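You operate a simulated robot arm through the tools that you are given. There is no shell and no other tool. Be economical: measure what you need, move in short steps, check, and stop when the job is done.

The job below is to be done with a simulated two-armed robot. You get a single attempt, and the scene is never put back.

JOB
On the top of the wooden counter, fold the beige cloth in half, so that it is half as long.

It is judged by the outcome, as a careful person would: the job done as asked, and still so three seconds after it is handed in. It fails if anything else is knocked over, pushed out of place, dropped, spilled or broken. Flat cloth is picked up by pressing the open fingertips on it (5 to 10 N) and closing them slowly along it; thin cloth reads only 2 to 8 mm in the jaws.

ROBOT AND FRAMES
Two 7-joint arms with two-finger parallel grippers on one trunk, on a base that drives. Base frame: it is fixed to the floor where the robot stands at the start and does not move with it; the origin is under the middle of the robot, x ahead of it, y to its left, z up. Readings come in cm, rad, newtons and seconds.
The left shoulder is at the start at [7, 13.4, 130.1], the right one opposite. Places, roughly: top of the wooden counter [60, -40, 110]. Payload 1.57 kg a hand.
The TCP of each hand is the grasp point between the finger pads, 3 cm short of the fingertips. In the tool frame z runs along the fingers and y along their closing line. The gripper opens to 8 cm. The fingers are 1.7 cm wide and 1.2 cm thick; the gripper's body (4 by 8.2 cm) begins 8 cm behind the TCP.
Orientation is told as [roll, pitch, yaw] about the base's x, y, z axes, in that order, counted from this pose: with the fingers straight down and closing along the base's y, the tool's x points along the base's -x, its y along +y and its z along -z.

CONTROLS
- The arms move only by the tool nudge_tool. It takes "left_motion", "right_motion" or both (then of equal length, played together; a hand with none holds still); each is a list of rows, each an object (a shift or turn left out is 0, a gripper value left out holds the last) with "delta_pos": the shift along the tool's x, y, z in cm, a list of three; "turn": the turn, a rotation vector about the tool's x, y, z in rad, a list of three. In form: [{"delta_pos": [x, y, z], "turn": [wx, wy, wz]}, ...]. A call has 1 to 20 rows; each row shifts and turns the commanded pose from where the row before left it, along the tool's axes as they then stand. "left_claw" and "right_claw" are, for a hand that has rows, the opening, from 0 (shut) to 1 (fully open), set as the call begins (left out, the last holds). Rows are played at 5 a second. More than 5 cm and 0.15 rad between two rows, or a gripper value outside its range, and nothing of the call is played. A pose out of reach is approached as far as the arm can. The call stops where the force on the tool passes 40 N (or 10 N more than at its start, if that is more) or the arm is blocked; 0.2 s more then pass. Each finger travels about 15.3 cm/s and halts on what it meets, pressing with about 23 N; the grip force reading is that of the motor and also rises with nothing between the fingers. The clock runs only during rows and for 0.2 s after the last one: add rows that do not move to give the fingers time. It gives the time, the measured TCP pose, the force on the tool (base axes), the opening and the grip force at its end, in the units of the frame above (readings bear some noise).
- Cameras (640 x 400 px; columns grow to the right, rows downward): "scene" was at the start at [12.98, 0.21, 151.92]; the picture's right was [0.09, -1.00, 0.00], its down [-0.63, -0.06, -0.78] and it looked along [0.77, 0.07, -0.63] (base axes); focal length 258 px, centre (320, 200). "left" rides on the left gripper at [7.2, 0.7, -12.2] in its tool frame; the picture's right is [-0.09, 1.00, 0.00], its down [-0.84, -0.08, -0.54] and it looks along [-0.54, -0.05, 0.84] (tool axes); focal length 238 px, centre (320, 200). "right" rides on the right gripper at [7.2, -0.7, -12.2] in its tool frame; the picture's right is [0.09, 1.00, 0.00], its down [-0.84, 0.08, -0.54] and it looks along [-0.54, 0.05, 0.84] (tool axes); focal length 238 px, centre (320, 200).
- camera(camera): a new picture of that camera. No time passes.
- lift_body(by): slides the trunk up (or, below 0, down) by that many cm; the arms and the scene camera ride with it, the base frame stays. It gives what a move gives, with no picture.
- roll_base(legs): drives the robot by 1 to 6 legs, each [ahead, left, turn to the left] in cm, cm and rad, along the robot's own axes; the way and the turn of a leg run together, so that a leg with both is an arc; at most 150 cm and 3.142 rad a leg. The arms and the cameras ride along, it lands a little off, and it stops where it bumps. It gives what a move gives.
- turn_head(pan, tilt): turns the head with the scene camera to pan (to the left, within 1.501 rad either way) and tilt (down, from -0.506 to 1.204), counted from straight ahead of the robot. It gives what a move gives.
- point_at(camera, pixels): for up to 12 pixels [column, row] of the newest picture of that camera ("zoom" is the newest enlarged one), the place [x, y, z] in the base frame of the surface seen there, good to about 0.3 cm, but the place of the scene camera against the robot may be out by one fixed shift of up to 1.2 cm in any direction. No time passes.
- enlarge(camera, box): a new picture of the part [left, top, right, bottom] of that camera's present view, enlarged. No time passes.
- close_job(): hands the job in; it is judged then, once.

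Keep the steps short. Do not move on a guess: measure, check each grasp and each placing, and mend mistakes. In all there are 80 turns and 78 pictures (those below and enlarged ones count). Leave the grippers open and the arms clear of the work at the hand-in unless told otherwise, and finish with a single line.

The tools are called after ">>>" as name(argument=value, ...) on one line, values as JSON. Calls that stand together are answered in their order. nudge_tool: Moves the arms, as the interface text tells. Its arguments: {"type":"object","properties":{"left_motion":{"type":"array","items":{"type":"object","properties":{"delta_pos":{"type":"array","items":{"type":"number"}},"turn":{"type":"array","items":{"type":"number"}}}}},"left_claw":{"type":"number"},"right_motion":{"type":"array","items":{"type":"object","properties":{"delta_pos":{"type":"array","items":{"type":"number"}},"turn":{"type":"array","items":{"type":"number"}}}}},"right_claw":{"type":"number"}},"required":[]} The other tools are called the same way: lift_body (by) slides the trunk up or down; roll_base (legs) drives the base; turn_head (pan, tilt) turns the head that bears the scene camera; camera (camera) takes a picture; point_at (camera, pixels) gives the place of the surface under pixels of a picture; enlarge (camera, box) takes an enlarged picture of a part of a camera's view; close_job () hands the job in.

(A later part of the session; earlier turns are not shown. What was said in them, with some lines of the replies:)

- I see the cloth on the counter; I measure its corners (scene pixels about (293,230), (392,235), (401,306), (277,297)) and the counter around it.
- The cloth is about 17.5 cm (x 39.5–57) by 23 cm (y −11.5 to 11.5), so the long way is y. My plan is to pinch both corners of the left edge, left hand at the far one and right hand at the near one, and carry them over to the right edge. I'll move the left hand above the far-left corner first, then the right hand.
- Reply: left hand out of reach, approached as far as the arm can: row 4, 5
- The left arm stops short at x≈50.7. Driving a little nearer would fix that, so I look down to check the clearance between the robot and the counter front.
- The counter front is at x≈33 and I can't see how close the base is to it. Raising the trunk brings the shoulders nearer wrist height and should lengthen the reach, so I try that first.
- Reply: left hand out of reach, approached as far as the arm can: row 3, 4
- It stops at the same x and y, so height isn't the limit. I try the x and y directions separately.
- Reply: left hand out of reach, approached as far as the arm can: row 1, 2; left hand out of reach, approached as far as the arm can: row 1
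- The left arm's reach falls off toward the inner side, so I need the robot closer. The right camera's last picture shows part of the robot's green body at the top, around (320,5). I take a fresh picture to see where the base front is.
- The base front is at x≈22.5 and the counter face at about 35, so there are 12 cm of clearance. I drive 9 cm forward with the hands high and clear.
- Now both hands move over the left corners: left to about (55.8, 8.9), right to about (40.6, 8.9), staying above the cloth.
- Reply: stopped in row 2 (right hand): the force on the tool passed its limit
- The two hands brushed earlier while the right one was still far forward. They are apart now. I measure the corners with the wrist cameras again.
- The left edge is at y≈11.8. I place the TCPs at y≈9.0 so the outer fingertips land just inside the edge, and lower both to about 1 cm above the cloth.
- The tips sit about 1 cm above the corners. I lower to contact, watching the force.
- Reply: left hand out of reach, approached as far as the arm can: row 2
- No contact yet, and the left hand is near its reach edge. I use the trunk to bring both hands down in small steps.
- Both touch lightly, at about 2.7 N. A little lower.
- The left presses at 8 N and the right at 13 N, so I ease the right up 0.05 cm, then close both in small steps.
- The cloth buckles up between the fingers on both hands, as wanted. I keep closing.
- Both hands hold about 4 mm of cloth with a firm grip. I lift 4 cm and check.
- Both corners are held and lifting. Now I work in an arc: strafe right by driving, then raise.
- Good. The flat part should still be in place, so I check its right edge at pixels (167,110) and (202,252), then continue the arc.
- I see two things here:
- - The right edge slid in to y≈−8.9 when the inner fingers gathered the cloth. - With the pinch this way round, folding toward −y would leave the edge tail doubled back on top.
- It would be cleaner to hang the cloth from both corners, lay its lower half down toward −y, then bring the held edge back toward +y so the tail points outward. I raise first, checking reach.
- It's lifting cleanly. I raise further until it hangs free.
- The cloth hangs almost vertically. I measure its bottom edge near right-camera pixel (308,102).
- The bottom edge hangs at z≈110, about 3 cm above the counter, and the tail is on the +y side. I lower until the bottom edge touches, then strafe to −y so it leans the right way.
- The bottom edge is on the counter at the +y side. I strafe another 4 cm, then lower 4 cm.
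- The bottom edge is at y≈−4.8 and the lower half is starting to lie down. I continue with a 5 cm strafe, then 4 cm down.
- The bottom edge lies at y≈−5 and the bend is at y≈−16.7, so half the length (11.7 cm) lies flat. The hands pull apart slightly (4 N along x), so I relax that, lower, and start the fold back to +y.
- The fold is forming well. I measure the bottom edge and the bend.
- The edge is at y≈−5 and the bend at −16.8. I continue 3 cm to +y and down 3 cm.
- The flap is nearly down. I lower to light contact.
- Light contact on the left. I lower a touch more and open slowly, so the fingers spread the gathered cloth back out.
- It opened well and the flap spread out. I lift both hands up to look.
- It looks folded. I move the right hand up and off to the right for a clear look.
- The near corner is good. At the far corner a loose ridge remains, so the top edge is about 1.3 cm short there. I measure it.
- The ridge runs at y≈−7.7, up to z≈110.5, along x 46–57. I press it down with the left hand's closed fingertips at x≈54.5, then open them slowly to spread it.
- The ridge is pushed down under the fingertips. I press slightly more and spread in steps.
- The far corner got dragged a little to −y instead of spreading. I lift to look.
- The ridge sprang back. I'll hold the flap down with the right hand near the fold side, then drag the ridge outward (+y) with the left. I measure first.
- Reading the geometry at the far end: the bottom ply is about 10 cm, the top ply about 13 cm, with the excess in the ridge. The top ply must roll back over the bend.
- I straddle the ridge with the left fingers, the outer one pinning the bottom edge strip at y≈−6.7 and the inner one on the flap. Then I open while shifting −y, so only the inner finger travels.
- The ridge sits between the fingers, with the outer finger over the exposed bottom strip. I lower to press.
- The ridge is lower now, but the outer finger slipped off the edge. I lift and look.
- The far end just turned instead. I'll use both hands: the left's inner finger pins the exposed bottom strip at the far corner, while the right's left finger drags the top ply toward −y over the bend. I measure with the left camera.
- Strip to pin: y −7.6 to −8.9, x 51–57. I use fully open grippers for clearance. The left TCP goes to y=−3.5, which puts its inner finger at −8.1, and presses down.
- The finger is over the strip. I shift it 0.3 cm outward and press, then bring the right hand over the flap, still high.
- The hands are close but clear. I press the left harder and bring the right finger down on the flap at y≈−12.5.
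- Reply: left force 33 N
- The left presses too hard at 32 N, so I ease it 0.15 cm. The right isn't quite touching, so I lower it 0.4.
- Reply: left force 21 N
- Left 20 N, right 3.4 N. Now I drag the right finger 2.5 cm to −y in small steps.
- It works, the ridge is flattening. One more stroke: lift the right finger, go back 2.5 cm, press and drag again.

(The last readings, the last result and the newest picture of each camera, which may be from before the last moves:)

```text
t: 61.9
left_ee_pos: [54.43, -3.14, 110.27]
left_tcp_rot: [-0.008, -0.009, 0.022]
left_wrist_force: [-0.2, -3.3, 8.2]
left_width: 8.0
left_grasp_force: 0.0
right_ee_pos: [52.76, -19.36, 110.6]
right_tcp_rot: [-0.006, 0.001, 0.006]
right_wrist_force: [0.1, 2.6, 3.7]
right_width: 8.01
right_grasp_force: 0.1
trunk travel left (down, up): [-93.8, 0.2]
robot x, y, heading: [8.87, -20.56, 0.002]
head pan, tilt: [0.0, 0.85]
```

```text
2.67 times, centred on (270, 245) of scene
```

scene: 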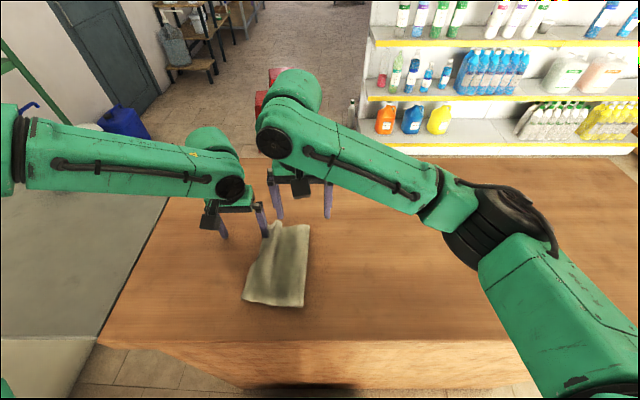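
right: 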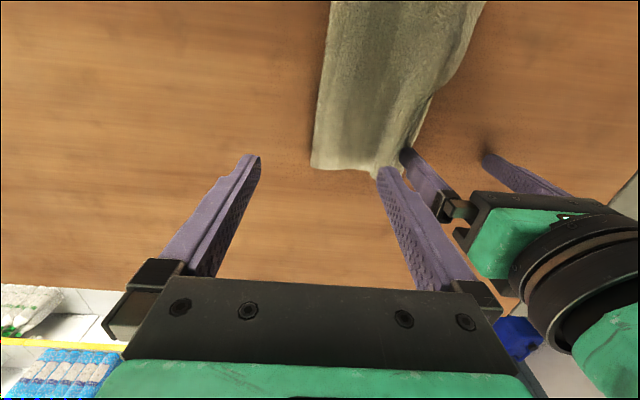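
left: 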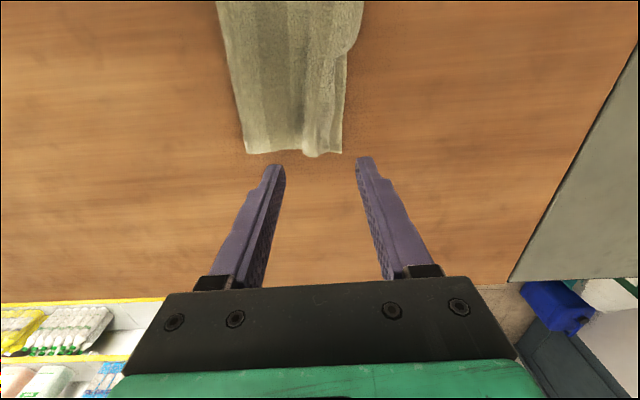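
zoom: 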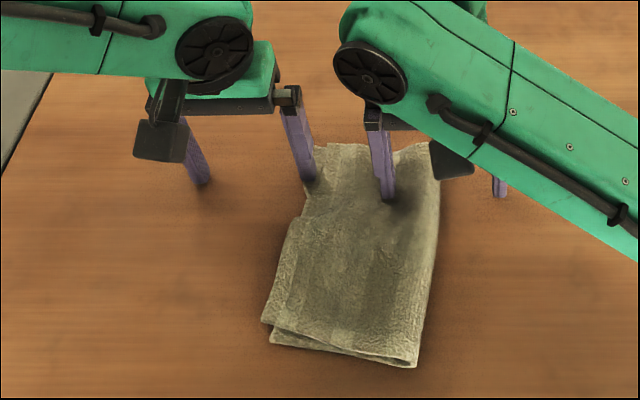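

The far end is flat now. I lift both hands straight up and spread them for a look.

>>> nudge_tool(left_motion=[{"delta_pos": [0, 0, -1]}, {"delta_pos": [0, 0, -2.5]}, {"delta_pos": [0, 0, -3]}, {"delta_pos": [0, 0, -3]}, {"delta_pos": [0, 2, 0]}, {"delta_pos": [0, 3, 0]}, {}], right_motion=[{"delta_pos": [0, 0, -1]}, {"delta_pos": [0, 0, -2.5]}, {"delta_pos": [0, 0, -3]}, {"delta_pos": [0, -1, -3]}, {"delta_pos": [0, -4, 0]}, {"delta_pos": [0, -4, 0]}, {}])

>>> enlarge(camera="scene", box=[180, 190, 360, 320])

>>> point_at(camera="zoom", pixels=[[300, 120], [320, 150], [300, 200], [280, 250], [270, 280], [430, 120], [430, 200], [415, 320], [350, 200], [320, 120]])

```text
t: 63.5
left_ee_pos: [54.42, 1.91, 119.78]
left_tcp_rot: [-0.008, -0.008, 0.02]
left_wrist_force: [-0.5, 0.5, 0.3]
left_width: 8.02
left_grasp_force: 0.1
right_ee_pos: [52.71, -28.2, 120.38]
right_tcp_rot: [-0.009, 0.004, 0.007]
right_wrist_force: [1.0, -0.3, -0.3]
right_width: 7.99
right_grasp_force: 0.0
trunk travel left (down, up): [-93.8, 0.2]
robot x, y, heading: [9.06, -20.44, 0.0]
head pan, tilt: [0.0, 0.85]
```

```text
3.08 times, centred on (270, 255) of scene
```

zoom: 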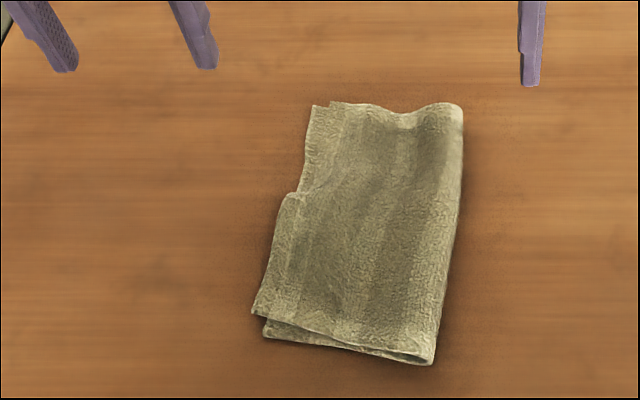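

```text
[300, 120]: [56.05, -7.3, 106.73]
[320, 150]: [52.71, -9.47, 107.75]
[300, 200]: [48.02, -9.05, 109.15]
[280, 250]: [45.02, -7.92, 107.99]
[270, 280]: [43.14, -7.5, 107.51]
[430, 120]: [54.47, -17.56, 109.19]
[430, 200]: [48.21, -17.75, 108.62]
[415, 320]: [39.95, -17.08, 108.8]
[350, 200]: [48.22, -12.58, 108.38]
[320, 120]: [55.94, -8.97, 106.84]
```

The cloth now lies folded in half, about 11 cm × 17.5 cm, with the edges matching within about 1 cm. I raise the open hands further clear and check that it stays put.

>>> nudge_tool(left_motion=[{"delta_pos": [0, 2, -1]}, {"delta_pos": [0, 2, -1]}, {"delta_pos": [0, 2, -1]}, {}, {}, {}, {}, {}], right_motion=[{"delta_pos": [0, -2, -1]}, {"delta_pos": [0, -2, -1]}, {"delta_pos": [0, -2, -1]}, {}, {}, {}, {}, {}])

>>> camera(camera="scene")

```text
t: 65.3
left_ee_pos: [54.27, 7.89, 122.65]
left_tcp_rot: [-0.009, -0.006, 0.02]
left_wrist_force: [-0.4, 0.3, 0.9]
left_width: 8.0
left_grasp_force: 0.0
right_ee_pos: [53.2, -34.12, 123.11]
right_tcp_rot: [-0.01, 0.003, 0.007]
right_wrist_force: [0.0, 0.2, 0.4]
right_width: 7.99
right_grasp_force: 0.0
trunk travel left (down, up): [-93.8, 0.2]
robot x, y, heading: [9.04, -20.35, -0.0]
head pan, tilt: [0.0, 0.85]
```

```text
18 pictures are left
```

scene: 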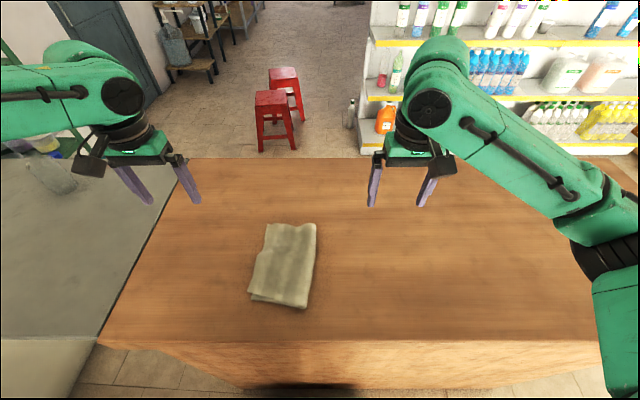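

The cloth is folded and still, the arms are clear and the grippers open. I hand in.

>>> close_job()

```text
The job is handed in.
```

The beige cloth is folded in half on the wooden counter, about 11 cm long instead of 23 cm, with its edges matching to within about 1 cm.
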